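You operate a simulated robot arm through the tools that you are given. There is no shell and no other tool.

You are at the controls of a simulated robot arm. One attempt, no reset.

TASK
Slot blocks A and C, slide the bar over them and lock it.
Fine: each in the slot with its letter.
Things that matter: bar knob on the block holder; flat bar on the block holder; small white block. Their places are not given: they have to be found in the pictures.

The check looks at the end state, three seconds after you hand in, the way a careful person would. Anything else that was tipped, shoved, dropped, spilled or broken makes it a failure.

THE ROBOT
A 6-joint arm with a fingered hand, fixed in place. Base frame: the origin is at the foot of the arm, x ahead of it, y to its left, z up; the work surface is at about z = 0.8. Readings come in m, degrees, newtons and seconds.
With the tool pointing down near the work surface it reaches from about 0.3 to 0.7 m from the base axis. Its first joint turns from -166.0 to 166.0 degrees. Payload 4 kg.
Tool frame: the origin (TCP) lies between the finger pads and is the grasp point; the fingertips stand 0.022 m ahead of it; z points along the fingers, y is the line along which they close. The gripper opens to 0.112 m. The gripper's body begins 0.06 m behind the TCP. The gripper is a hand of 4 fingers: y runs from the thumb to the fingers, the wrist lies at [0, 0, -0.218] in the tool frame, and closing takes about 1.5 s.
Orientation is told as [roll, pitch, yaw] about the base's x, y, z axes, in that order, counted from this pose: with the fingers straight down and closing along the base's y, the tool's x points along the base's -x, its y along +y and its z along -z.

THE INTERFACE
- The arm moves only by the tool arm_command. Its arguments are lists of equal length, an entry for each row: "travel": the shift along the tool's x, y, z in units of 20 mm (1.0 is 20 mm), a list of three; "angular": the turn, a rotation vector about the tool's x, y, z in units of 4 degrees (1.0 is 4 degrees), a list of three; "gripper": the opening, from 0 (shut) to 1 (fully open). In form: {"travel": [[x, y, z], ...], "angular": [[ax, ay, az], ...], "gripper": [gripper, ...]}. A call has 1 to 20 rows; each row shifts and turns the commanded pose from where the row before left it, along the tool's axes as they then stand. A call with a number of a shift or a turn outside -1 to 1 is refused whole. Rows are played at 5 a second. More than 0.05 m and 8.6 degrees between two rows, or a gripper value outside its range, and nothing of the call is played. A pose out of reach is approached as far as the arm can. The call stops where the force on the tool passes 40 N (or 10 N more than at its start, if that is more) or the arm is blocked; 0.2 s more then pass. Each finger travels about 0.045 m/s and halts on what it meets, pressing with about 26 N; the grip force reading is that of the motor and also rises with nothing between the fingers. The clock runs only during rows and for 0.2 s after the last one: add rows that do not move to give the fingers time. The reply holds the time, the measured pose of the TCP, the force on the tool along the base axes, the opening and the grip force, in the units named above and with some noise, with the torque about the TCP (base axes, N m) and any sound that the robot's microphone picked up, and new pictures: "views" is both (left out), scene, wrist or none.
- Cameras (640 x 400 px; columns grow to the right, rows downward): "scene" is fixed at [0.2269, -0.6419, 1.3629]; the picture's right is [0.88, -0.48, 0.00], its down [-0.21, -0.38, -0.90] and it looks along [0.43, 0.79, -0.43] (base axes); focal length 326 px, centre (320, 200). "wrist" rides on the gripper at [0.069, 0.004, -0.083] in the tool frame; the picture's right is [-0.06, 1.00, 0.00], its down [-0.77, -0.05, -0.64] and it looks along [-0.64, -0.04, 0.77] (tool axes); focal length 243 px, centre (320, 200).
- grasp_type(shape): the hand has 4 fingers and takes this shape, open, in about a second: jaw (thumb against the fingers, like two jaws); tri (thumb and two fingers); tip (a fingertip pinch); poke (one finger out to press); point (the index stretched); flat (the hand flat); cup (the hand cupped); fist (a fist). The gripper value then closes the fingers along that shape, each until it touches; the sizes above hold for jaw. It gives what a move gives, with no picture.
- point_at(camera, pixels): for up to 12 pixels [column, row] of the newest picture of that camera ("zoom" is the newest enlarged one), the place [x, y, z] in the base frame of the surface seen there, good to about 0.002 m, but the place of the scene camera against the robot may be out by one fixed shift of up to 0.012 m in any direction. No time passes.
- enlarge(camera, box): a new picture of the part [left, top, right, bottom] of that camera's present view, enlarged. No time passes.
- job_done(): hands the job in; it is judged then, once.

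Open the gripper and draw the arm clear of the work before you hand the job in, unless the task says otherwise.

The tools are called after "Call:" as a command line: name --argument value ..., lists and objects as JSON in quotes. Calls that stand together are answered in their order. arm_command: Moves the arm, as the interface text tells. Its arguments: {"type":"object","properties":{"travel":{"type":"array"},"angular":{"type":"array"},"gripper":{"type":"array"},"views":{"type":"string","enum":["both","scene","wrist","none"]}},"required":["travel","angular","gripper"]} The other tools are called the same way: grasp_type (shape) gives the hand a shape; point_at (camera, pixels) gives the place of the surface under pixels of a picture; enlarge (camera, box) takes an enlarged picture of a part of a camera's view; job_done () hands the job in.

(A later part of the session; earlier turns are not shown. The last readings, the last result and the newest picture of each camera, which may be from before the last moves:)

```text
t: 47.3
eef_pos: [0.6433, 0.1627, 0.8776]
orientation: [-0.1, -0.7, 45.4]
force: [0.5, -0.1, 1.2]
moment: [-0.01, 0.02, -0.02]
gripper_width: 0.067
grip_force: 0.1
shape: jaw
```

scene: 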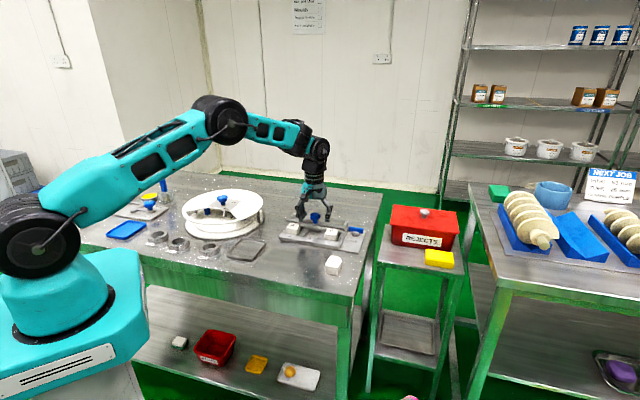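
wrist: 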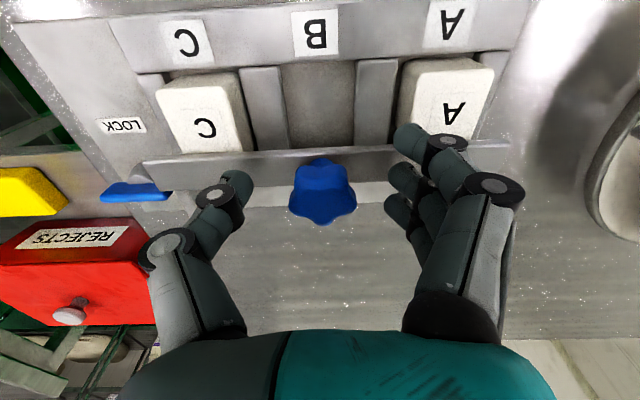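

The knob is released and the bar stays put. I lift 0.08 m to view the holder from above.

Call:
arm_command --travel '[[0, 0, -0.5], [0, 0, -0.9], [0, 0, -0.9], [0, 0, -0.9], [0, 0, -0.8], [0, 0, 0]]' --angular '[[0, 0, 0], [0, 0, 0], [0, 0, 0], [0, 0, 0], [0, 0, 0], [0, 0, 0]]' --gripper '[0.6, 0.6, 0.6, 0.6, 0.6, 0.6]' --views "both"

```text
t: 48.7
eef_pos: [0.6448, 0.1611, 0.957]
orientation: [-0.3, -0.6, 45.4]
force: [0.5, 0.5, -0.5]
moment: [0.0, -0.01, 0.02]
gripper_width: 0.0667
grip_force: 0.0
shape: jaw
```

scene: 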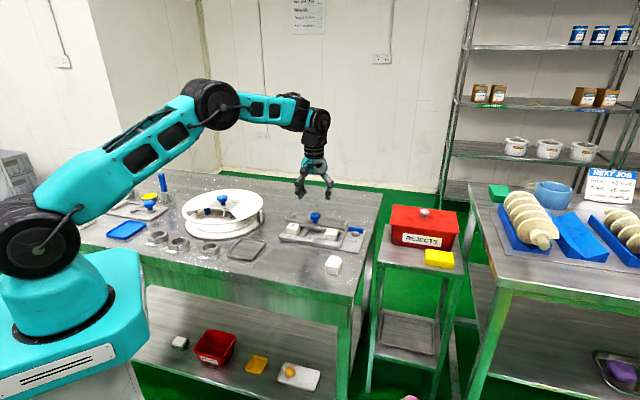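
wrist: 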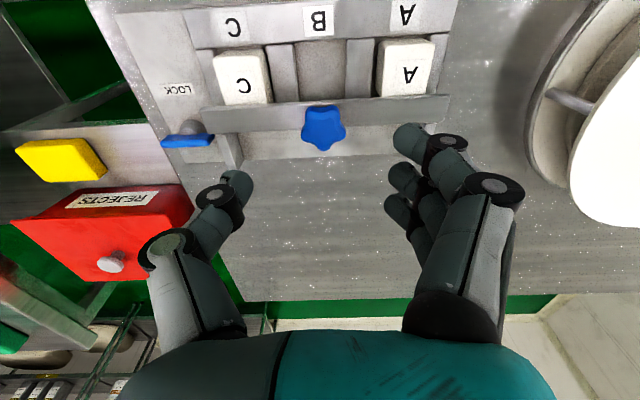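

Call:
enlarge --camera "wrist" --box '[150, 20, 470, 180]'

Call:
enlarge --camera "scene" --box '[270, 200, 380, 260]'

```text
2.00 times, centred on (310, 100) of wrist
```

zoom: 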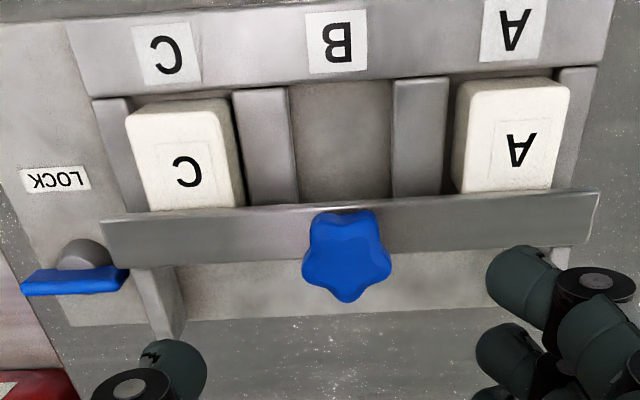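

```text
5.82 times, centred on (325, 230) of scene
```

zoom: 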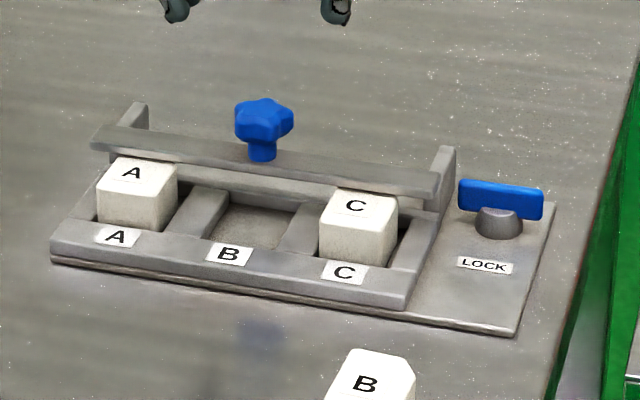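

I measure the bar's present position (front edge near wrist row 104, back near 131) and the posts and knob.

Call:
point_at --camera "wrist" --pixels '[[280, 104], [280, 107], [280, 115], [280, 125], [280, 129], [440, 99], [440, 105], [440, 117], [207, 113], [207, 130], [323, 128], [235, 150]]'

Call:
point_at --camera "wrist" --pixels '[[216, 72], [263, 69], [385, 65], [430, 62], [240, 85], [405, 80], [165, 142], [211, 139], [190, 141], [190, 130], [232, 135], [438, 125]]'

```text
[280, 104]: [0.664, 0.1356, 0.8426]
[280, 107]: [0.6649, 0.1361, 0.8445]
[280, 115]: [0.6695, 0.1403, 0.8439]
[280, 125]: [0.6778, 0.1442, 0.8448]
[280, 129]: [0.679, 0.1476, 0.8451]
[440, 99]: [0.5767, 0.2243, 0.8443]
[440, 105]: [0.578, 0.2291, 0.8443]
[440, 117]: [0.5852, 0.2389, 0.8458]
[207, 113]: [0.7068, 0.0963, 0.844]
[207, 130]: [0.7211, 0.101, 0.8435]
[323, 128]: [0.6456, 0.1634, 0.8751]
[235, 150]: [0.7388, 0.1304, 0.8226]
```

```text
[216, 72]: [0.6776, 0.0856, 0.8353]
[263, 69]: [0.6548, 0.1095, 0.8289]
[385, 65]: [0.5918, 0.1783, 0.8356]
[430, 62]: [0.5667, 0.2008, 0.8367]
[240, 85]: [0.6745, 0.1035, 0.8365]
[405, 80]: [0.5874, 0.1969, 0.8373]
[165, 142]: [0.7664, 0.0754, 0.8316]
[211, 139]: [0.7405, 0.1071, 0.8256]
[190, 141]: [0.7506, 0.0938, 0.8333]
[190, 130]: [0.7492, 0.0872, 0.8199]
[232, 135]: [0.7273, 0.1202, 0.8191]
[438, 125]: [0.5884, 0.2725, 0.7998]
```

The bar has moved about 34 mm (front edge v 0.599→0.565). I check at high zoom whether the blocks were dragged against the front wall.

Call:
enlarge --camera "wrist" --box '[195, 30, 285, 140]'

Call:
enlarge --camera "wrist" --box '[365, 25, 455, 135]'

```text
3.64 times, centred on (240, 85) of wrist
```

zoom: 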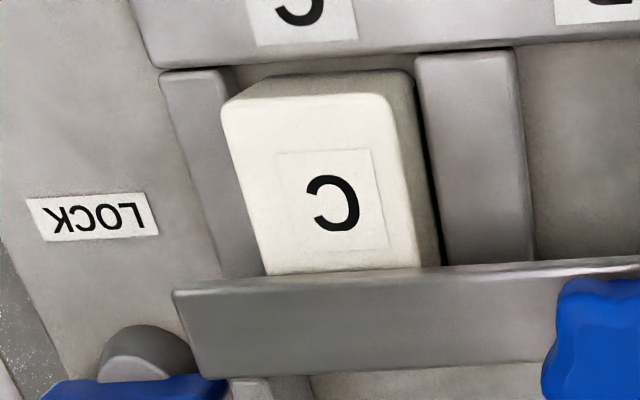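

```text
3.64 times, centred on (410, 80) of wrist
```

zoom: 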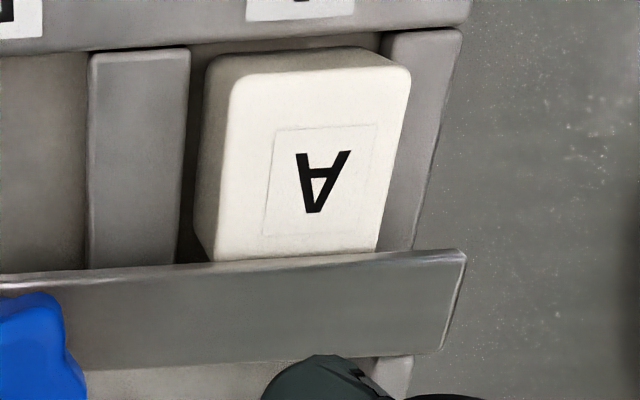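

Call:
point_at --camera "zoom" --pixels '[[300, 74], [250, 80], [380, 68], [300, 62], [300, 55], [300, 45], [300, 38], [300, 32], [300, 250], [300, 258], [300, 264], [300, 272]]'

```text
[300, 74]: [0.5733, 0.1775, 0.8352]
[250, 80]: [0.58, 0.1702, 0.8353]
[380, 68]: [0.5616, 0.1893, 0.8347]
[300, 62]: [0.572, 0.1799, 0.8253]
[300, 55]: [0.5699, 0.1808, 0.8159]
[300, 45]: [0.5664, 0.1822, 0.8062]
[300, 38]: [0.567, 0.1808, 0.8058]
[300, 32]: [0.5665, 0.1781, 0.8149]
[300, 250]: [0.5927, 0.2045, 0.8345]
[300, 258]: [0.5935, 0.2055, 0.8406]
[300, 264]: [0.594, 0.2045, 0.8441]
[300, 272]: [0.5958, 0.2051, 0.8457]
```

Both block fronts read v≈0.531, which matches where I placed them, so they were not dragged. I check the end posts' height to understand the bar's guide and stop.

Call:
enlarge --camera "scene" --box '[330, 215, 375, 255]'

Call:
enlarge --camera "scene" --box '[275, 205, 330, 250]'

```text
10.00 times, centred on (352, 235) of scene
```

zoom: 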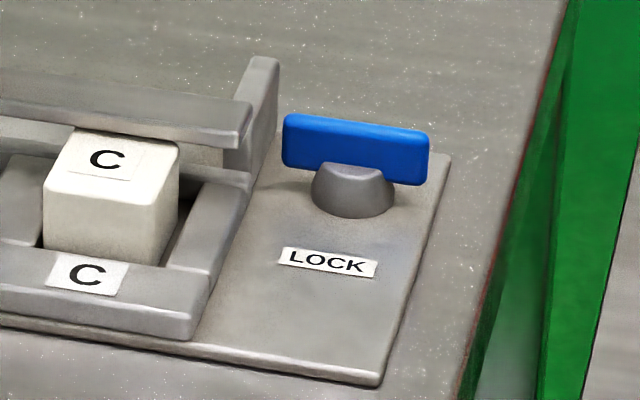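

```text
8.89 times, centred on (302, 228) of scene
```

zoom: 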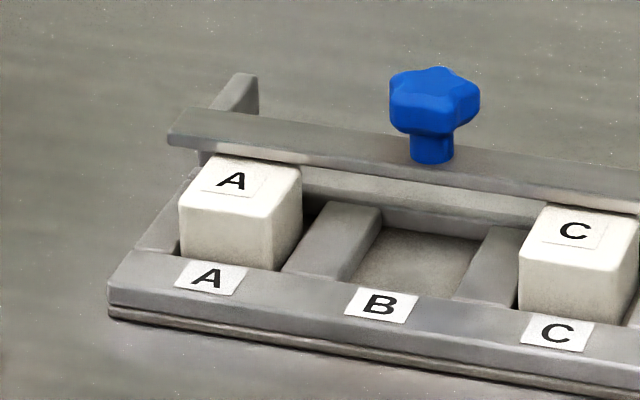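

Call:
enlarge --camera "wrist" --box '[195, 110, 275, 190]'

```text
5.00 times, centred on (235, 150) of wrist
```

zoom: 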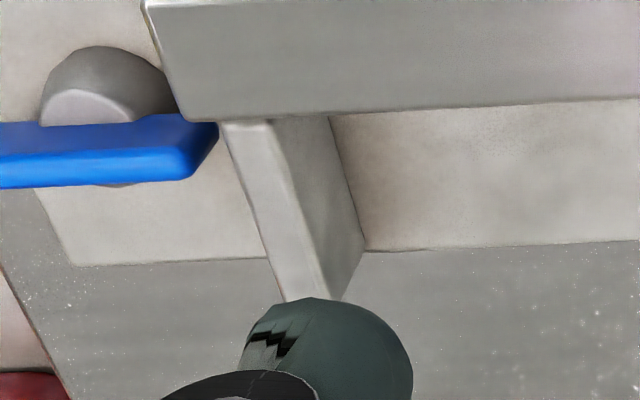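

Call:
point_at --camera "zoom" --pixels '[[250, 135], [270, 190], [295, 270], [305, 290], [330, 180], [345, 250], [190, 105], [190, 90], [150, 10], [210, 130], [195, 170], [400, 230]]'

```text
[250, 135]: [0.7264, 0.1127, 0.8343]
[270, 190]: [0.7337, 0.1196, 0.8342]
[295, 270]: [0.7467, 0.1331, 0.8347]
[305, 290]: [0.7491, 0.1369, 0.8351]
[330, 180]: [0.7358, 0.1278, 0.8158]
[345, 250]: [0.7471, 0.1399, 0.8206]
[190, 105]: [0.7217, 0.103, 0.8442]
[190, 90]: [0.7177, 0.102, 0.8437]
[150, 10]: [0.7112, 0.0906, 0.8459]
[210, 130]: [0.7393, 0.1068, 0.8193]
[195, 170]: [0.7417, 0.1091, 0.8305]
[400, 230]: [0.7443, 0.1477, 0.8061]
```

The bar slides on side cheeks (top z≈0.834). To tell a real end stop from a poor grip, I close the hand and set it behind the knob (TCP ≈(0.6845,0.2036)) to push it forward; first I move there at height with fingers shut.

Call:
arm_command --travel '[[0, 0, 0], [-0.7265, 0.025, 0], [-0.7265, 0.025, 0], [-0.7265, 0.025, 0], [-0.7265, 0.025, 0], [0, 0, 0], [0, 0, 0], [0, 0, 0], [0, 0, 0]]' --angular '[[-0.159, 0.053, 0.1], [0, 0, 0], [0, 0, 0], [0, 0, 0], [0, 0, 0], [0, 0, 0], [0, 0, 0], [0, 0, 0], [0, 0, 0]]' --gripper '[0.5, 0.4, 0.2, 0, 0, 0, 0, 0, 0]' --views "both"

```text
t: 50.7
eef_pos: [0.6764, 0.1952, 0.9573]
orientation: [0.2, -0.5, 45.0]
force: [0.0, -0.3, 0.5]
moment: [-0.02, 0.0, 0.0]
gripper_width: 0.0002
grip_force: 25.8
shape: jaw
out of reach, approached as far as the arm can: row 5
```

scene: 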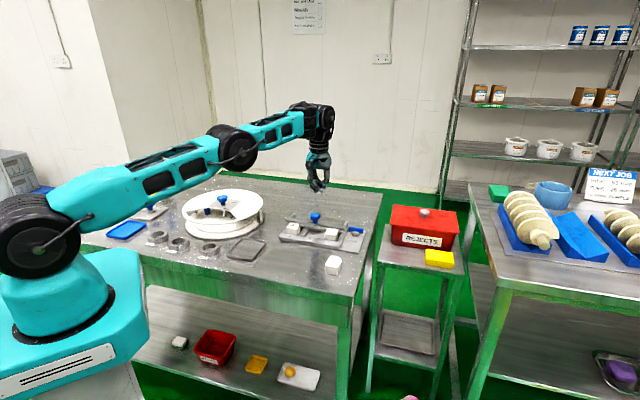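
wrist: 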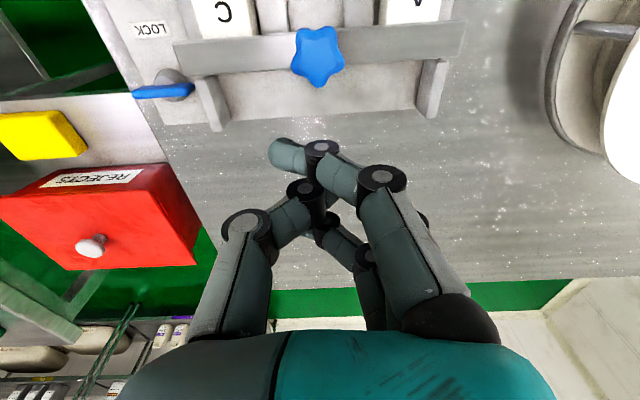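

The reach limit was met at r≈0.70, with the knob at (320,57) still in front. Instead I'll grip the knob along the sliding direction: I move back above the knob, open, and turn the hand by −90° (yaw −45°) so the three fingers stand behind it.

Call:
arm_command --travel '[[0.7, 0, 0], [0.7, 0, 0], [0.7, 0, 0], [0, 0, 0], [0, 0, 0]]' --angular '[[0, 0, 0], [0, 0, 0], [0, 0, 0], [0, 0, 0], [0, 0, 0]]' --gripper '[0.3, 0.5, 0.6, 0.6, 0.6]' --views "none"

```text
t: 51.9
eef_pos: [0.6479, 0.1651, 0.956]
orientation: [0.5, -0.4, 45.0]
force: [0.5, 0.1, -0.5]
moment: [-0.01, 0.0, 0.02]
gripper_width: 0.0666
grip_force: 0.0
shape: jaw
```

Orientation is nearly level. I level it fully and rotate the hand about its axis (20 rows × 4°), at a safe height of z≈0.956.

Call:
arm_command --travel '[[0, 0, 0], [0, 0, 0], [0, 0, 0], [0, 0, 0], [0, 0, 0], [0, 0, 0], [0, 0, 0], [0, 0, 0], [0, 0, 0], [0, 0, 0], [0, 0, 0], [0, 0, 0], [0, 0, 0], [0, 0, 0], [0, 0, 0], [0, 0, 0], [0, 0, 0], [0, 0, 0], [0, 0, 0], [0, 0, 0]]' --angular '[[0.125, 0.1, 0], [0, 0, 1], [0, 0, 1], [0, 0, 1], [0, 0, 1], [0, 0, 1], [0, 0, 1], [0, 0, 1], [0, 0, 1], [0, 0, 1], [0, 0, 1], [0, 0, 1], [0, 0, 1], [0, 0, 1], [0, 0, 1], [0, 0, 1], [0, 0, 1], [0, 0, 1], [0, 0, 1], [0, 0, 1]]' --gripper '[0.6, 0.6, 0.6, 0.6, 0.6, 0.6, 0.6, 0.6, 0.6, 0.6, 0.6, 0.6, 0.6, 0.6, 0.6, 0.6, 0.6, 0.6, 0.6, 0.6]' --views "none"

Call:
arm_command --travel '[[0, 0, 0], [0, 0, 0], [0, 0, 0], [0, 0, 0], [0, 0, 0]]' --angular '[[0, 0, 0.875], [0, 0, 0.875], [0, 0, 0.875], [0, 0, 0.875], [0, 0, 0]]' --gripper '[0.6, 0.6, 0.6, 0.6, 0.6]' --views "both"

```text
t: 56.1
eef_pos: [0.6465, 0.1665, 0.956]
orientation: [-0.1, -0.1, -31.1]
force: [0.0, -0.3, 0.5]
moment: [0.01, 0.0, 0.0]
gripper_width: 0.0668
grip_force: 0.1
shape: jaw
```

```text
t: 57.3
eef_pos: [0.647, 0.166, 0.9547]
orientation: [0.0, -0.2, -45.1]
force: [-0.7, 0.0, 0.0]
moment: [0.0, 0.01, 0.0]
gripper_width: 0.0667
grip_force: 0.1
shape: jaw
```

scene: 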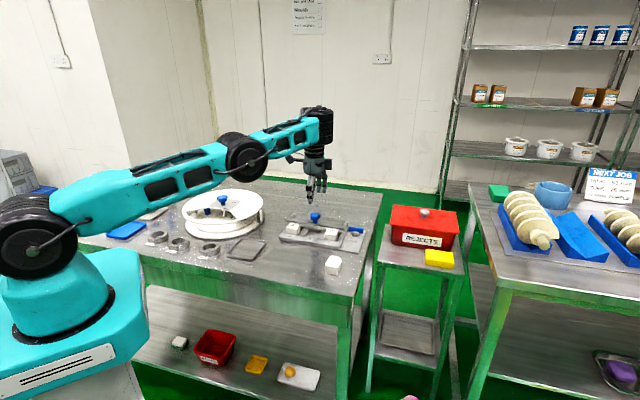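
wrist: 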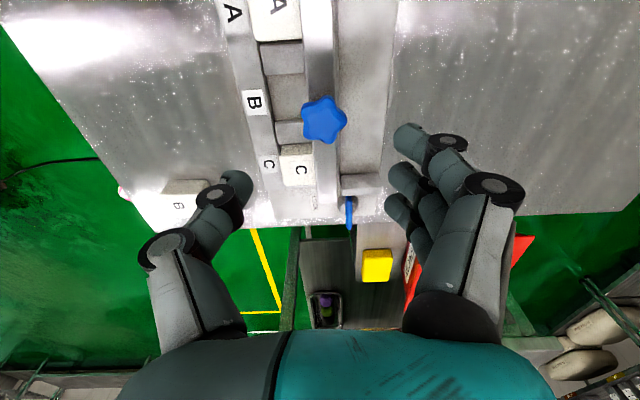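

Now the hand is aligned with the slide: thumb in front (left), fingers behind (right), knob at (323,120). I zoom to measure the knob, bar, and lever from this side.

Call:
enlarge --camera "wrist" --box '[230, 60, 420, 240]'

Call:
point_at --camera "wrist" --pixels '[[323, 122], [305, 115], [345, 120], [320, 160], [334, 160], [316, 165], [338, 165], [300, 165], [349, 200], [349, 225], [318, 60], [355, 180]]'

```text
2.22 times, centred on (325, 150) of wrist
```

zoom: 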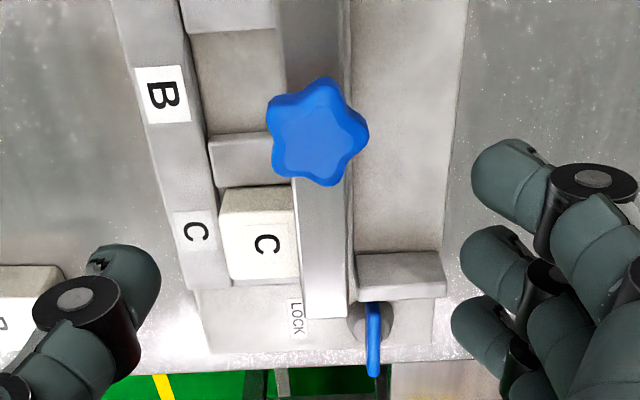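

```text
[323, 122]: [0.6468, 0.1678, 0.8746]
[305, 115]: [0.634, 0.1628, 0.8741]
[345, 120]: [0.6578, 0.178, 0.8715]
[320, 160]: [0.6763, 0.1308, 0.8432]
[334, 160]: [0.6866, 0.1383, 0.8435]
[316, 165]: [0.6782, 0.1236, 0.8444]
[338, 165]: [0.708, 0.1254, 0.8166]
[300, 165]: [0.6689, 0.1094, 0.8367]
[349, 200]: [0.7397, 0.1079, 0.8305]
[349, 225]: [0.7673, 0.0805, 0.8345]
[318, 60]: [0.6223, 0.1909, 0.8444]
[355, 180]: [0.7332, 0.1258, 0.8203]
```

Knob centre (0.6468,0.168) is directly below the TCP. I descend to z≈0.872 and then close along the slide direction.

Call:
arm_command --travel '[[0, 0, 0.6], [0, 0, 0.8], [0, 0, 0.8], [0, 0, 0.8], [0, 0, 0.7], [0, 0, 0.4], [0, 0, 0]]' --angular '[[0, 0, 0], [0, 0, 0], [0, 0, 0], [0, 0, 0], [0, 0, 0], [0, 0, 0], [0, 0, 0]]' --gripper '[0.6, 0.6, 0.6, 0.6, 0.6, 0.6, 0.6]' --views "wrist"

```text
t: 58.9
eef_pos: [0.6489, 0.165, 0.874]
orientation: [-0.1, -0.2, -45.0]
force: [-0.2, 0.4, 0.2]
moment: [-0.03, 0.0, -0.02]
gripper_width: 0.0666
grip_force: 0.1
shape: jaw
```

wrist: 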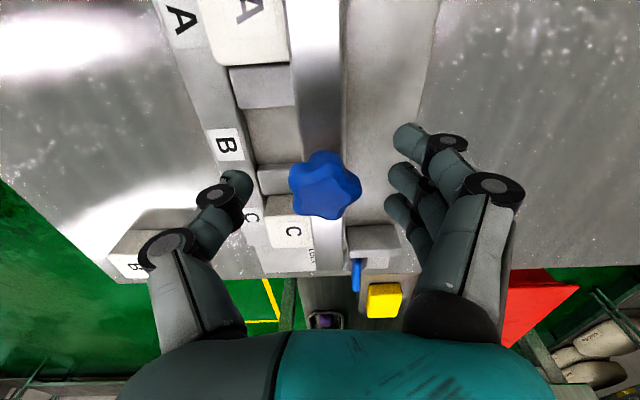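

The knob is between thumb and fingers at (325,185). I close on it.

Call:
arm_command --travel '[[0, 0, 0], [0, 0, 0], [0, 0, 0], [0, 0, 0], [0, 0, 0], [0, 0, 0]]' --angular '[[0, 0, 0], [0, 0, 0], [0, 0, 0], [0, 0, 0], [0, 0, 0], [0, 0, 0]]' --gripper '[0.4, 0.3, 0.2, 0.1, 0, 0]' --views "wrist"

```text
t: 60.3
eef_pos: [0.648, 0.1651, 0.8734]
orientation: [0.0, 0.0, -45.1]
force: [-0.9, -0.9, -1.6]
moment: [0.04, -0.03, 0.04]
gripper_width: 0.0169
grip_force: 25.6
shape: jaw
```

wrist: 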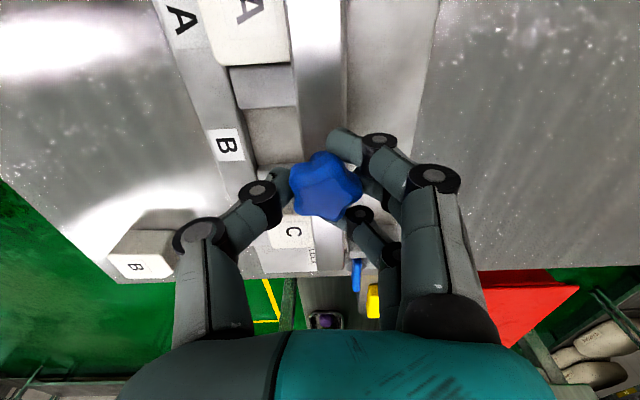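

The knob is gripped front-to-back. I pull −v (tool −y) in 2 mm steps for 10 mm and watch force and position.

Call:
arm_command --travel '[[0, -0.1, 0], [0, -0.1, 0], [0, -0.1, 0], [0, -0.1, 0], [0, -0.1, 0], [0, 0, 0]]' --angular '[[0, 0, 0], [0, 0, 0], [0, 0, 0], [0, 0, 0], [0, 0, 0], [0, 0, 0]]' --gripper '[0, 0, 0, 0, 0, 0]' --views "wrist"

```text
t: 61.7
eef_pos: [0.64, 0.1591, 0.8751]
orientation: [0.0, -0.2, -45.0]
force: [27.8, 11.6, -4.9]
moment: [0.24, -0.56, -0.12]
gripper_width: 0.0156
grip_force: 26.2
shape: jaw
```

wrist: 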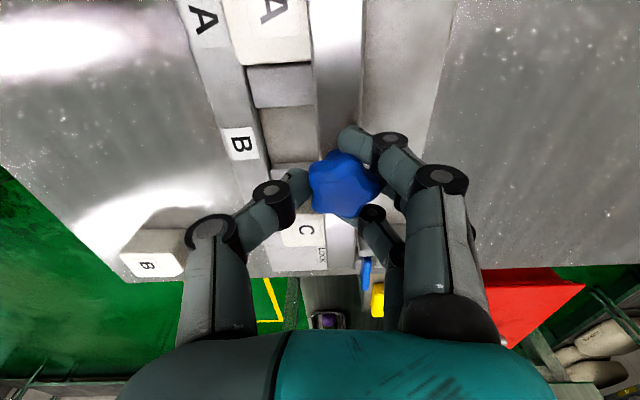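

The hand moved 10 mm but the knob shifted in the hand to (343,182), with 28 N resisting, so the bar did not follow. I measure the bar now.

Call:
point_at --camera "wrist" --pixels '[[314, 100], [320, 100], [335, 100], [355, 100], [361, 100], [345, 185], [325, 240], [355, 240], [270, 60], [300, 225], [366, 270], [366, 290]]'

Call:
enlarge --camera "scene" --box '[270, 200, 380, 260]'

```text
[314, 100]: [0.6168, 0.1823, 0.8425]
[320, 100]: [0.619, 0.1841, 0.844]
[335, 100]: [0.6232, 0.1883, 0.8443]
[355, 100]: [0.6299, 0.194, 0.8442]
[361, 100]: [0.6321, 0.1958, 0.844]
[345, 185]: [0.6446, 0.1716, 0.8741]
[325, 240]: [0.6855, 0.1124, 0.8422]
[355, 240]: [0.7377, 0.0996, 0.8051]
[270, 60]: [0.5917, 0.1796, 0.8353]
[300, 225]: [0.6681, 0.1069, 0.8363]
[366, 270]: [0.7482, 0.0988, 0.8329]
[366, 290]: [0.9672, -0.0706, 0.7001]
```

```text
5.82 times, centred on (325, 230) of scene
```

zoom: 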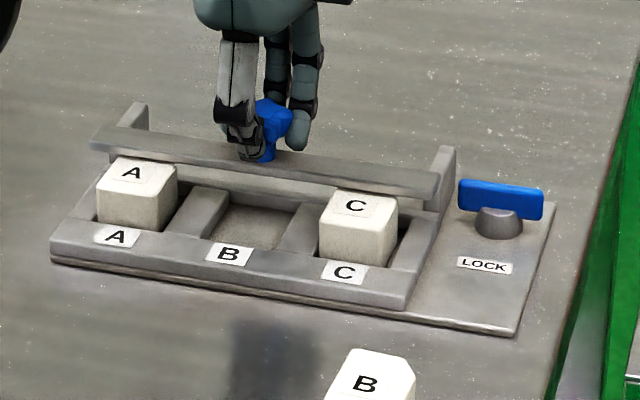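

The bar's front edge still reads v≈0.565 under ~30 N, so it is at a firm stop with the bar overlapping both blocks' rear ~9 mm. I zoom under the bar in the scene view to rule out an obstruction.

Call:
enlarge --camera "scene" --box '[284, 218, 350, 250]'

Call:
enlarge --camera "wrist" --box '[200, 0, 400, 130]'

```text
9.70 times, centred on (317, 234) of scene
```

zoom: 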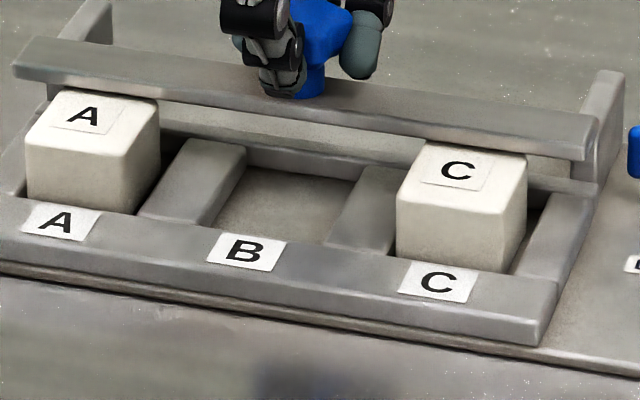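

```text
3.08 times, centred on (300, 65) of wrist
```

zoom: 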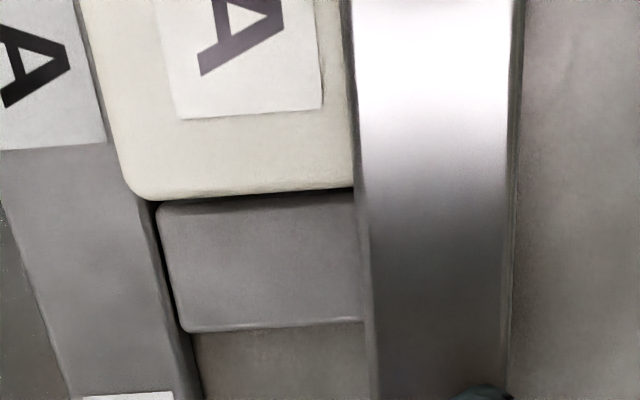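

The scene zoom shows the flat bar lying over both block tops with nothing in the way, so it is at its end stop. I open the hand in place without dragging the bar back, then lift.

Call:
arm_command --travel '[[0, 0, 0], [0, 0, 0], [0, 0, 0], [0, 0, 0], [0, 0, 0], [0, 0, -0.5], [0, 0, -0.9], [0, 0, -0.9], [0, 0, -0.9], [0, 0, -0.9], [0, 0, -0.9], [0, 0, 0]]' --angular '[[0, 0, 0], [0, 0, 0], [0, 0, 0], [0, 0, 0], [0, 0, 0], [0, 0, 0], [0, 0, 0], [0, 0, 0], [0, 0, 0], [0, 0, 0], [0, 0, 0], [0, 0, 0]]' --gripper '[0.2, 0.4, 0.6, 0.7, 0.7, 0.7, 0.7, 0.7, 0.7, 0.7, 0.7, 0.7]' --views "both"

```text
t: 64.3
eef_pos: [0.6402, 0.1583, 0.9734]
orientation: [0.0, -0.1, -45.0]
force: [0.0, 0.4, -0.1]
moment: [0.0, 0.02, -0.03]
gripper_width: 0.0781
grip_force: 0.0
shape: jaw
```

scene: 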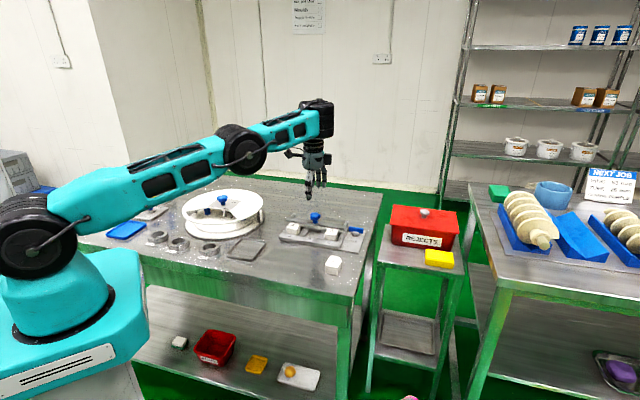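
wrist: 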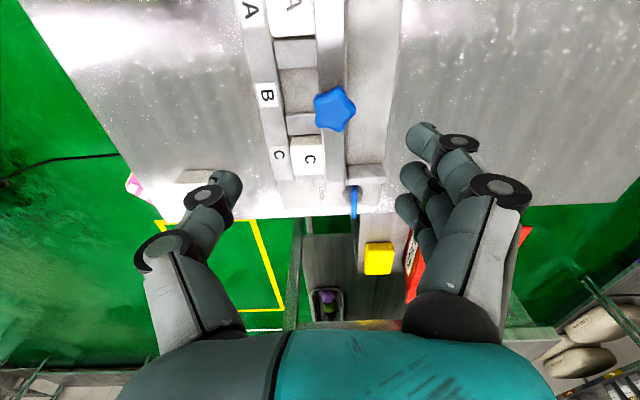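

The bar and blocks stayed put (knob at (334,109)). For the lever I want a single finger, so I give the hand the "poke" shape here at safe height and look.

Call:
grasp_type --shape "poke"

Call:
arm_command --travel '[[0, 0, 0], [0, 0, 0]]' --angular '[[0, 0, 0], [0, 0, 0]]' --gripper '[1, 1]' --views "both"

```text
t: 65.2
eef_pos: [0.6401, 0.1593, 0.9746]
orientation: [0.0, -0.2, -45.0]
force: [0.4, 0.3, -0.7]
moment: [-0.02, 0.0, 0.0]
gripper_width: 0.0
grip_force: 0.0
shape: poke
```

```text
t: 65.8
eef_pos: [0.6412, 0.1584, 0.9743]
orientation: [0.0, -0.1, -45.0]
force: [-0.5, -0.5, 0.1]
moment: [-0.01, 0.03, 0.0]
gripper_width: 0.0
grip_force: 0.0
shape: poke
```

scene: 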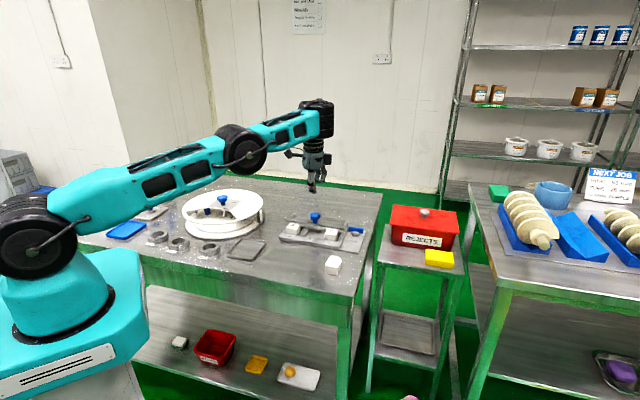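
wrist: 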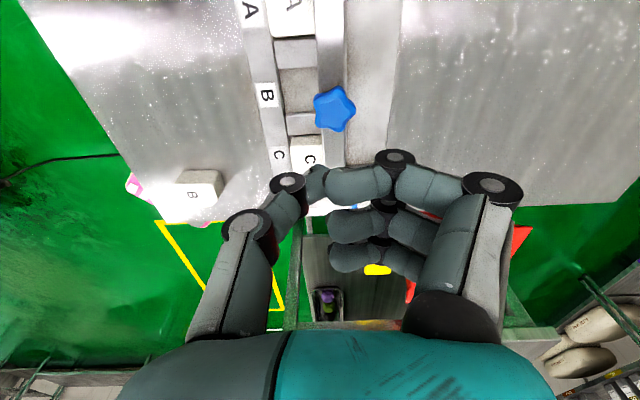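

I enlarge both views to understand the poke shape.

Call:
enlarge --camera "scene" --box '[270, 120, 350, 220]'

Call:
enlarge --camera "wrist" --box '[190, 120, 540, 340]'

```text
4.00 times, centred on (310, 170) of scene
```

zoom: 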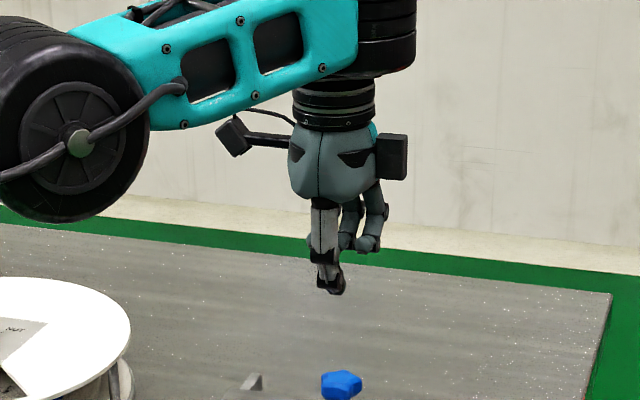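

```text
1.82 times, centred on (365, 230) of wrist
```

zoom: 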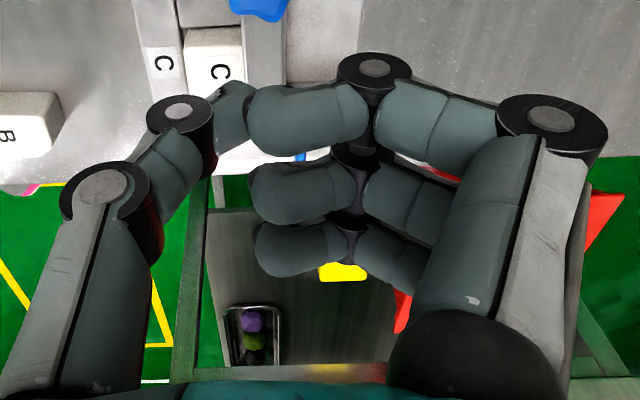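

In "poke" the thumb sticks out while the fingers curl. I compare with "point" (index stretched).

Call:
grasp_type --shape "point"

Call:
arm_command --travel '[[0, 0, 0], [0, 0, 0]]' --angular '[[0, 0, 0], [0, 0, 0]]' --gripper '[1, 1]' --views "both"

Call:
enlarge --camera "scene" --box '[270, 120, 350, 220]'

Call:
enlarge --camera "wrist" --box '[190, 120, 540, 340]'

```text
t: 66.7
eef_pos: [0.6411, 0.1584, 0.9734]
orientation: [0.0, -0.1, -44.9]
force: [-0.6, 0.1, 0.8]
moment: [0.0, 0.01, 0.0]
gripper_width: 0.1058
grip_force: 0.0
shape: point
```

```text
t: 67.3
eef_pos: [0.6408, 0.1593, 0.9754]
orientation: [0.0, -0.2, -44.9]
force: [0.2, -0.3, -0.2]
moment: [0.0, 0.01, 0.03]
gripper_width: 0.106
grip_force: 0.0
shape: point
```

scene: 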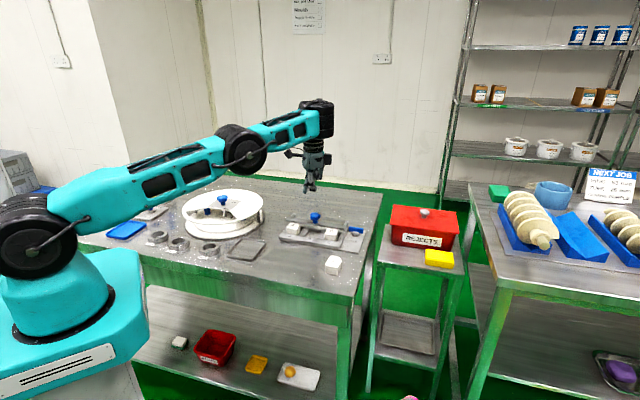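
wrist: 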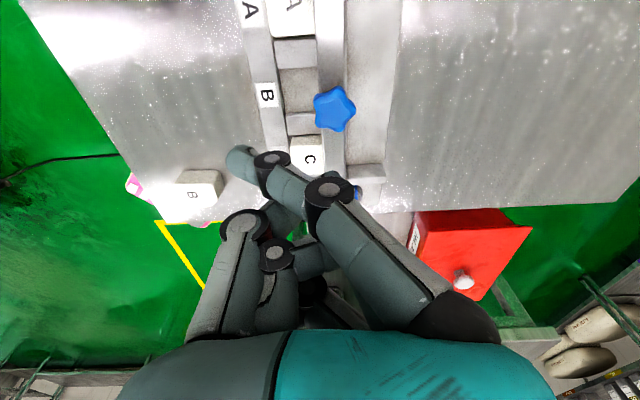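

```text
4.00 times, centred on (310, 170) of scene
```

zoom: 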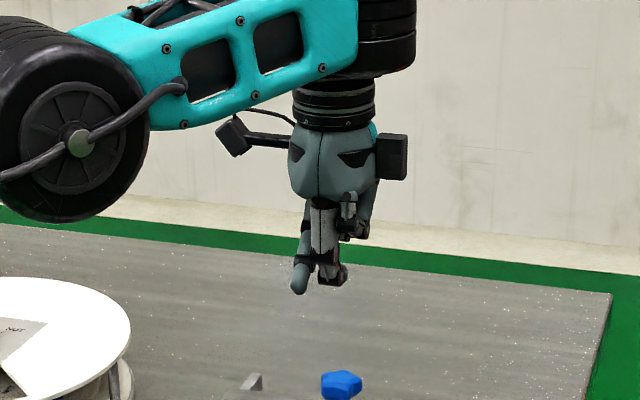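

```text
1.82 times, centred on (365, 230) of wrist
```

zoom: 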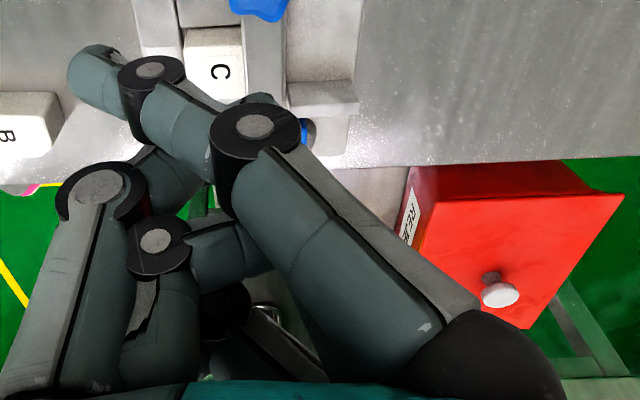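

In "point" the index reaches out alone, tip at about (240,160). I measure points along it to get its geometry in the tool frame.

Call:
point_at --camera "zoom" --pixels '[[72, 60], [90, 50], [85, 75], [95, 100], [115, 105], [150, 70], [165, 110], [200, 150], [255, 126], [290, 190], [100, 185], [155, 240]]'

```text
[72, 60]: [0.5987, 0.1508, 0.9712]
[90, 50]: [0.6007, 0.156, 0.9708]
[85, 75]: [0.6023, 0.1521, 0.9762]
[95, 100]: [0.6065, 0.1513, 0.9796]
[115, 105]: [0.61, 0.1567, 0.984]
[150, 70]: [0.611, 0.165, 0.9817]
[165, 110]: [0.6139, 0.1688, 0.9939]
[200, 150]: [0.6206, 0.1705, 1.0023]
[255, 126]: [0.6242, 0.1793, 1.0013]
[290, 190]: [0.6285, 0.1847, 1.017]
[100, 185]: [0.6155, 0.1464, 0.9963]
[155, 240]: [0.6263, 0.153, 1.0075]
```

"Point" bends the index sideways, which is awkward; the jaw's single thumb is better known. I go back to the jaw shape, close to ~0.06, and tilt the hand 40° outward (thumb low, in front) so the lever at r≈0.76 can be reached.

Call:
grasp_type --shape "jaw"

Call:
arm_command --travel '[[0, 0, 0], [0, 0, 0], [0, 0, 0], [0, 0, 0], [0, 0, 0], [0, 0, 0], [0, 0, 0], [0, 0, 0], [0, 0, 0], [0, 0, 0], [0, 0, 0]]' --angular '[[-1, 0, 0], [-1, 0, 0], [-1, 0, 0], [-1, 0, 0], [-1, 0, 0], [-1, 0, 0], [-1, 0, 0], [-1, 0, 0], [-1, 0, 0], [-1, 0, 0], [0, 0, 0]]' --gripper '[0.54, 0.54, 0.54, 0.54, 0.54, 0.54, 0.54, 0.54, 0.54, 0.54, 0.54]' --views "both"

```text
t: 68.2
eef_pos: [0.6399, 0.1593, 0.9753]
orientation: [-0.1, -0.1, -45.0]
force: [0.7, -0.9, -0.3]
moment: [0.02, 0.03, 0.03]
gripper_width: 0.1119
grip_force: 0.1
shape: jaw
```

```text
t: 70.6
eef_pos: [0.6927, 0.1014, 1.1475]
orientation: [39.3, 0.9, -44.1]
force: [0.0, -0.2, -0.1]
moment: [-0.01, -0.04, 0.06]
gripper_width: 0.0612
grip_force: 0.1
shape: jaw
out of reach, approached as far as the arm can: row 2, 3, 4, 5, 6, 7, 8, 9, 10
```

scene: 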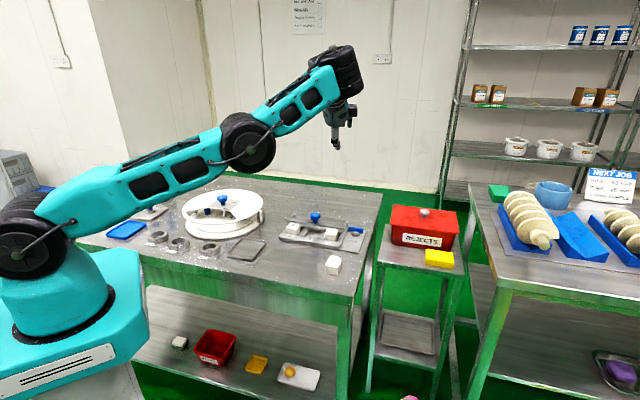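
wrist: 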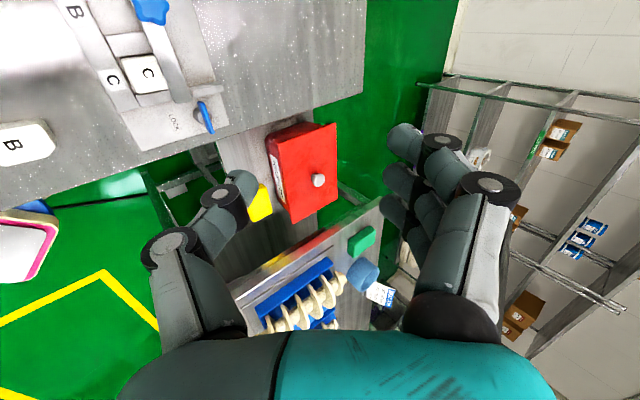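

The tilt in this yaw is unreachable and the arm drifted up to z≈1.15 (clear of everything). I bring the hand back inward by 0.15 m before re-levelling.

Call:
arm_command --travel '[[0.883, -0.948, -0.237], [0.883, -0.948, -0.237], [0.883, -0.948, -0.237], [0.883, -0.948, -0.237], [0.883, -0.948, -0.237], [0.883, -0.948, -0.237], [0, 0, 0]]' --angular '[[0, 0, 0], [0, 0, 0], [0, 0, 0], [0, 0, 0], [0, 0, 0], [0, 0, 0], [0, 0, 0]]' --gripper '[0.54, 0.54, 0.54, 0.54, 0.54, 0.54, 0.54]' --views "scene"

```text
t: 72.2
eef_pos: [0.6928, 0.0945, 1.1591]
orientation: [39.7, 0.2, -44.7]
force: [-0.5, -0.6, 0.0]
moment: [-0.04, 0.02, -0.03]
gripper_width: 0.0611
grip_force: 0.0
shape: jaw
out of reach, approached as far as the arm can: row 1, 2, 3, 4, 5, 6
```

scene: 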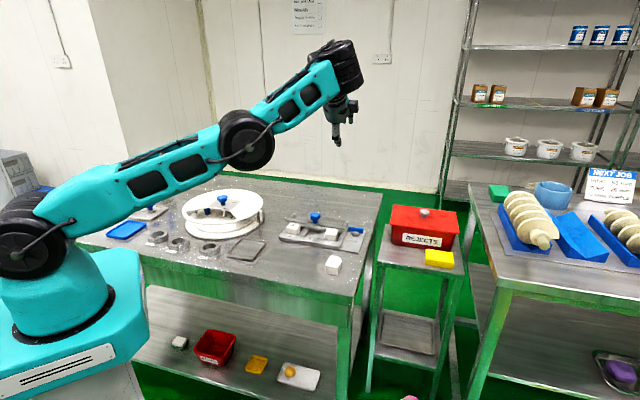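

Translation alone is blocked in this orientation. I rotate back towards level (tool +x) gradually and see how the pose responds.

Call:
arm_command --travel '[[0, 0, 0], [0, 0, 0], [0, 0, 0], [0, 0, 0]]' --angular '[[1, 0, 0], [1, 0, 0], [1, 0, 0], [1, 0, 0]]' --gripper '[0.54, 0.54, 0.54, 0.54]' --views "none"

```text
t: 73.2
eef_pos: [0.6766, 0.0733, 1.1425]
orientation: [24.0, -0.2, -45.0]
force: [0.2, -0.8, 0.5]
moment: [0.0, -0.01, 0.0]
gripper_width: 0.0611
grip_force: 0.1
shape: jaw
out of reach, approached as far as the arm can: row 3, 4
```

It follows when rotating back. I continue levelling while moving inward and down a little.

Call:
arm_command --travel '[[0.6, -0.8, 0.4], [0.6, -0.8, 0.4], [0.6, -0.75, 0.4], [0.6, -0.7, 0.4], [0.6, -0.65, 0.4], [0.6, -0.6, 0.4], [0, 0, 0]]' --angular '[[1, 0, 0], [1, 0, 0], [1, 0, 0], [1, 0, 0], [1, 0, 0], [1, 0, 0], [0, 0, 0]]' --gripper '[0.54, 0.54, 0.54, 0.54, 0.54, 0.54, 0.54]' --views "scene"

```text
t: 74.8
eef_pos: [0.592, 0.074, 1.085]
orientation: [-0.1, 0.0, -45.1]
force: [-0.6, 0.0, -0.3]
moment: [0.0, 0.03, 0.02]
gripper_width: 0.061
grip_force: 0.1
shape: jaw
out of reach, approached as far as the arm can: row 4, 5, 6
```

scene: 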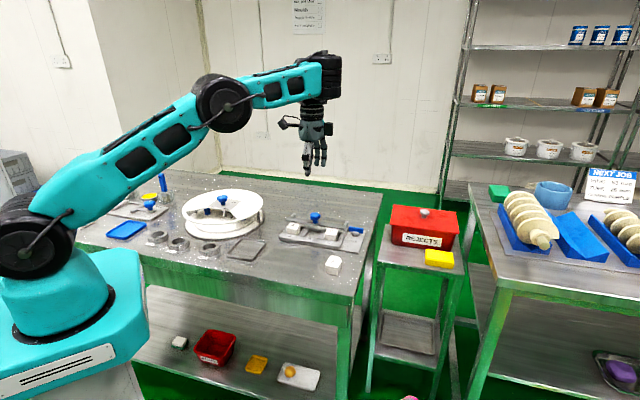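

The tool is level again at (0.592,0.074,1.085). I turn to yaw 0°, where an outward tilt lies in the arm's own plane, and then test a small tilt.

Call:
arm_command --travel '[[0, 0, 0], [0, 0, 0], [0, 0, 0], [0, 0, 0], [0, 0, 0], [0, 0, 0], [0, 0, 0], [0, 0, 0], [0, 0, 0], [0, 0, 0], [0, 0, 0], [0, 0, 0], [0, 0, 0]]' --angular '[[0, 0, -0.9375], [0, 0, -0.9375], [0, 0, -0.9375], [0, 0, -0.9375], [0, 0, -0.9375], [0, 0, -0.9375], [0, 0, -0.9375], [0, 0, -0.9375], [0, 0, -0.9375], [0, 0, -0.9375], [0, 0, -0.9375], [0, 0, -0.9375], [0, 0, 0]]' --gripper '[0.54, 0.54, 0.54, 0.54, 0.54, 0.54, 0.54, 0.54, 0.54, 0.54, 0.54, 0.54, 0.54]' --views "both"

```text
t: 77.6
eef_pos: [0.5936, 0.0761, 1.0853]
orientation: [0.0, 0.0, 0.0]
force: [0.3, -0.7, -0.8]
moment: [0.01, 0.01, 0.02]
gripper_width: 0.0613
grip_force: 0.0
shape: jaw
```

scene: 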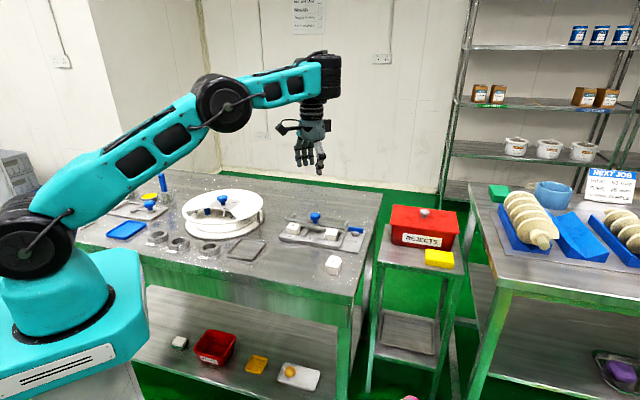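
wrist: 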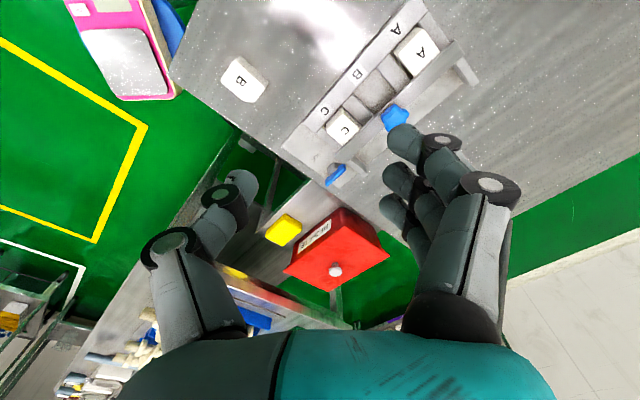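

Yaw 0 is reached with the tool level. Now I test tilting outward (pitch negative, tool −y) by 12° here, high above the table.

Call:
arm_command --travel '[[0, 0, 0], [0, 0, 0], [0, 0, 0], [0, 0, 0]]' --angular '[[0, -1, 0], [0, -1, 0], [0, -1, 0], [0, 0, 0]]' --gripper '[0.54, 0.54, 0.54, 0.54]' --views "none"

```text
t: 78.6
eef_pos: [0.6396, 0.0818, 1.1077]
orientation: [-0.2, -11.9, 0.0]
force: [0.5, 0.3, 0.1]
moment: [0.0, 0.01, -0.02]
gripper_width: 0.0613
grip_force: 0.1
shape: jaw
out of reach, approached as far as the arm can: row 1, 2, 3
```

The arm only tilts here by rising (it is stretched at this height). I move inward to a bent-arm posture around (0.48,0.08,1.0) and test the tilt there.

Call:
arm_command --travel '[[0, 0, 0], [0, 0, 0], [0, 0, 0], [0.8, 0, 0.45], [0.8, 0, 0.45], [0.8, 0, 0.45], [0.8, 0, 0.45], [0.8, 0, 0.45], [0.8, 0, 0.45], [0.8, 0, 0.45], [0.8, 0, 0.45], [0.8, 0, 0.45], [0.8, 0, 0.45], [0, 0, 0]]' --angular '[[0, 1, 0], [0, 1, 0], [0, 1, 0], [0, 0, 0], [0, 0, 0], [0, 0, 0], [0, 0, 0], [0, 0, 0], [0, 0, 0], [0, 0, 0], [0, 0, 0], [0, 0, 0], [0, 0, 0], [0, 0, 0]]' --gripper '[0.54, 0.54, 0.54, 0.54, 0.54, 0.54, 0.54, 0.54, 0.54, 0.54, 0.54, 0.54, 0.54, 0.54]' --views "scene"

```text
t: 81.6
eef_pos: [0.5935, 0.0867, 1.0827]
orientation: [-0.1, 0.1, 0.0]
force: [-0.6, 0.2, 0.5]
moment: [0.03, 0.0, -0.01]
gripper_width: 0.0612
grip_force: 0.1
shape: jaw
out of reach, approached as far as the arm can: row 6, 7, 8, 9, 10, 11, 12, 13
```

scene: 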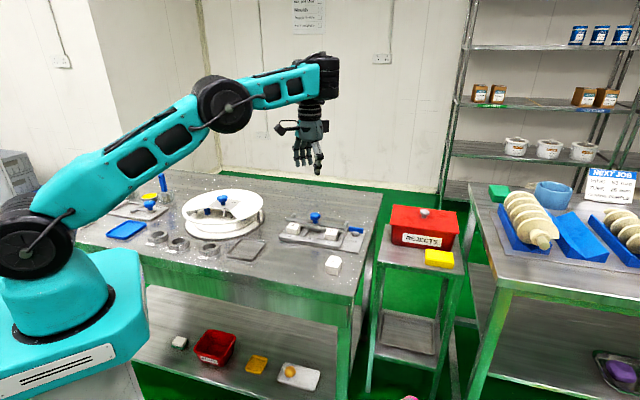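

I zoom on the arm and wrist to understand which joint is limiting.

Call:
enlarge --camera "scene" --box '[190, 30, 370, 190]'

```text
2.50 times, centred on (280, 110) of scene
```

zoom: 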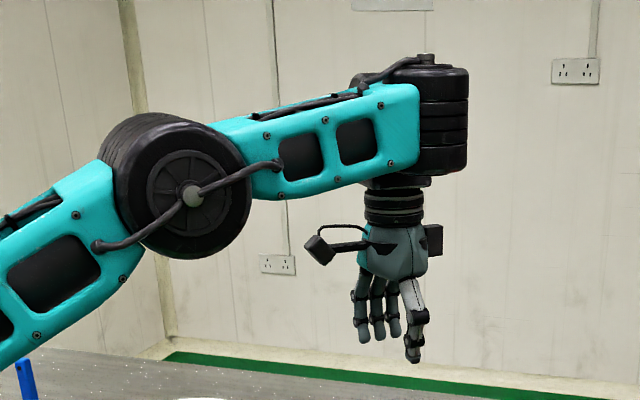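

The wrist looks folded differently from before. I probe which motion is free: straight down by 0.06 m first.

Call:
arm_command --travel '[[0, 0, 0.6], [0, 0, 0.6], [0, 0, 0.6], [0, 0, 0.6], [0, 0, 0.6], [0, 0, 0]]' --angular '[[0, 0, 0], [0, 0, 0], [0, 0, 0], [0, 0, 0], [0, 0, 0], [0, 0, 0]]' --gripper '[0.54, 0.54, 0.54, 0.54, 0.54, 0.54]' --views "scene"

```text
t: 83.0
eef_pos: [0.615, 0.0903, 1.0332]
orientation: [-0.1, 0.1, -0.1]
force: [-0.1, 0.0, -0.9]
moment: [-0.02, 0.01, 0.01]
gripper_width: 0.061
grip_force: 0.1
shape: jaw
out of reach, approached as far as the arm can: row 1, 2, 3, 4, 5
```

scene: 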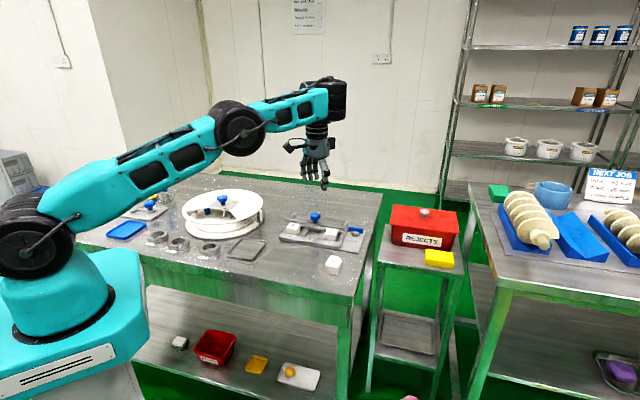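

The arm is nearly straight at the elbow, stuck on a thin reach shell (the elbow passed through straight earlier). I go out to full stretch at a safe height over the lock side and then return, to let the elbow come back to its normal side.

Call:
arm_command --travel '[[-0.85, 0, 0.45], [-0.85, 0, 0.45], [-0.85, 0, 0.45], [-0.85, 0, 0.45], [-0.85, 0, 0.45], [-0.85, 0, 0.45], [-0.85, 0, 0.45], [0, 0, 0]]' --angular '[[0, 0, 0], [0, 0, 0], [0, 0, 0], [0, 0, 0], [0, 0, 0], [0, 0, 0], [0, 0, 0], [0, 0, 0]]' --gripper '[0.54, 0.54, 0.54, 0.54, 0.54, 0.54, 0.54, 0.54]' --views "scene"

```text
t: 84.8
eef_pos: [0.698, 0.0892, 0.9766]
orientation: [-0.1, 0.0, 0.0]
force: [-0.7, 0.4, 0.1]
moment: [0.05, 0.04, -0.01]
gripper_width: 0.0609
grip_force: 0.1
shape: jaw
out of reach, approached as far as the arm can: row 5, 6, 7
```

scene: 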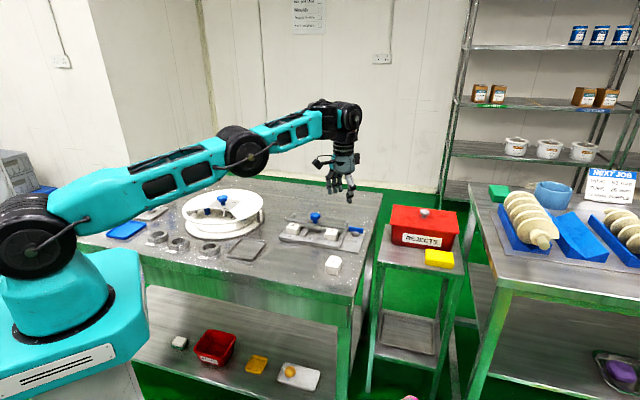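

Outer limit reached and the wrist's disc is visible again at (350,118). Now I come inward 0.1 m while rising slightly, and look at the posture.

Call:
arm_command --travel '[[0.6, 0, 0], [0.6, 0, 0], [0.6, 0, 0], [0.6, 0, 0], [0.6, 0, 0], [0.6, 0, 0], [0.6, 0, 0], [0, 0, 0]]' --angular '[[0, 0, 0], [0, 0, 0], [0, 0, 0], [0, 0, 0], [0, 0, 0], [0, 0, 0], [0, 0, 0], [0, 0, 0]]' --gripper '[0.54, 0.54, 0.54, 0.54, 0.54, 0.54, 0.54, 0.54]' --views "scene"

```text
t: 86.6
eef_pos: [0.6321, 0.0899, 0.9757]
orientation: [-0.1, -0.1, -0.1]
force: [0.3, -0.2, -0.9]
moment: [-0.03, 0.0, 0.0]
gripper_width: 0.0611
grip_force: 0.0
shape: jaw
out of reach, approached as far as the arm can: row 1, 7
```

scene: 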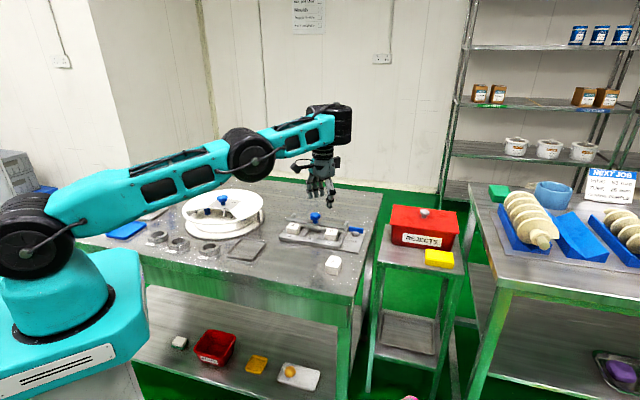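

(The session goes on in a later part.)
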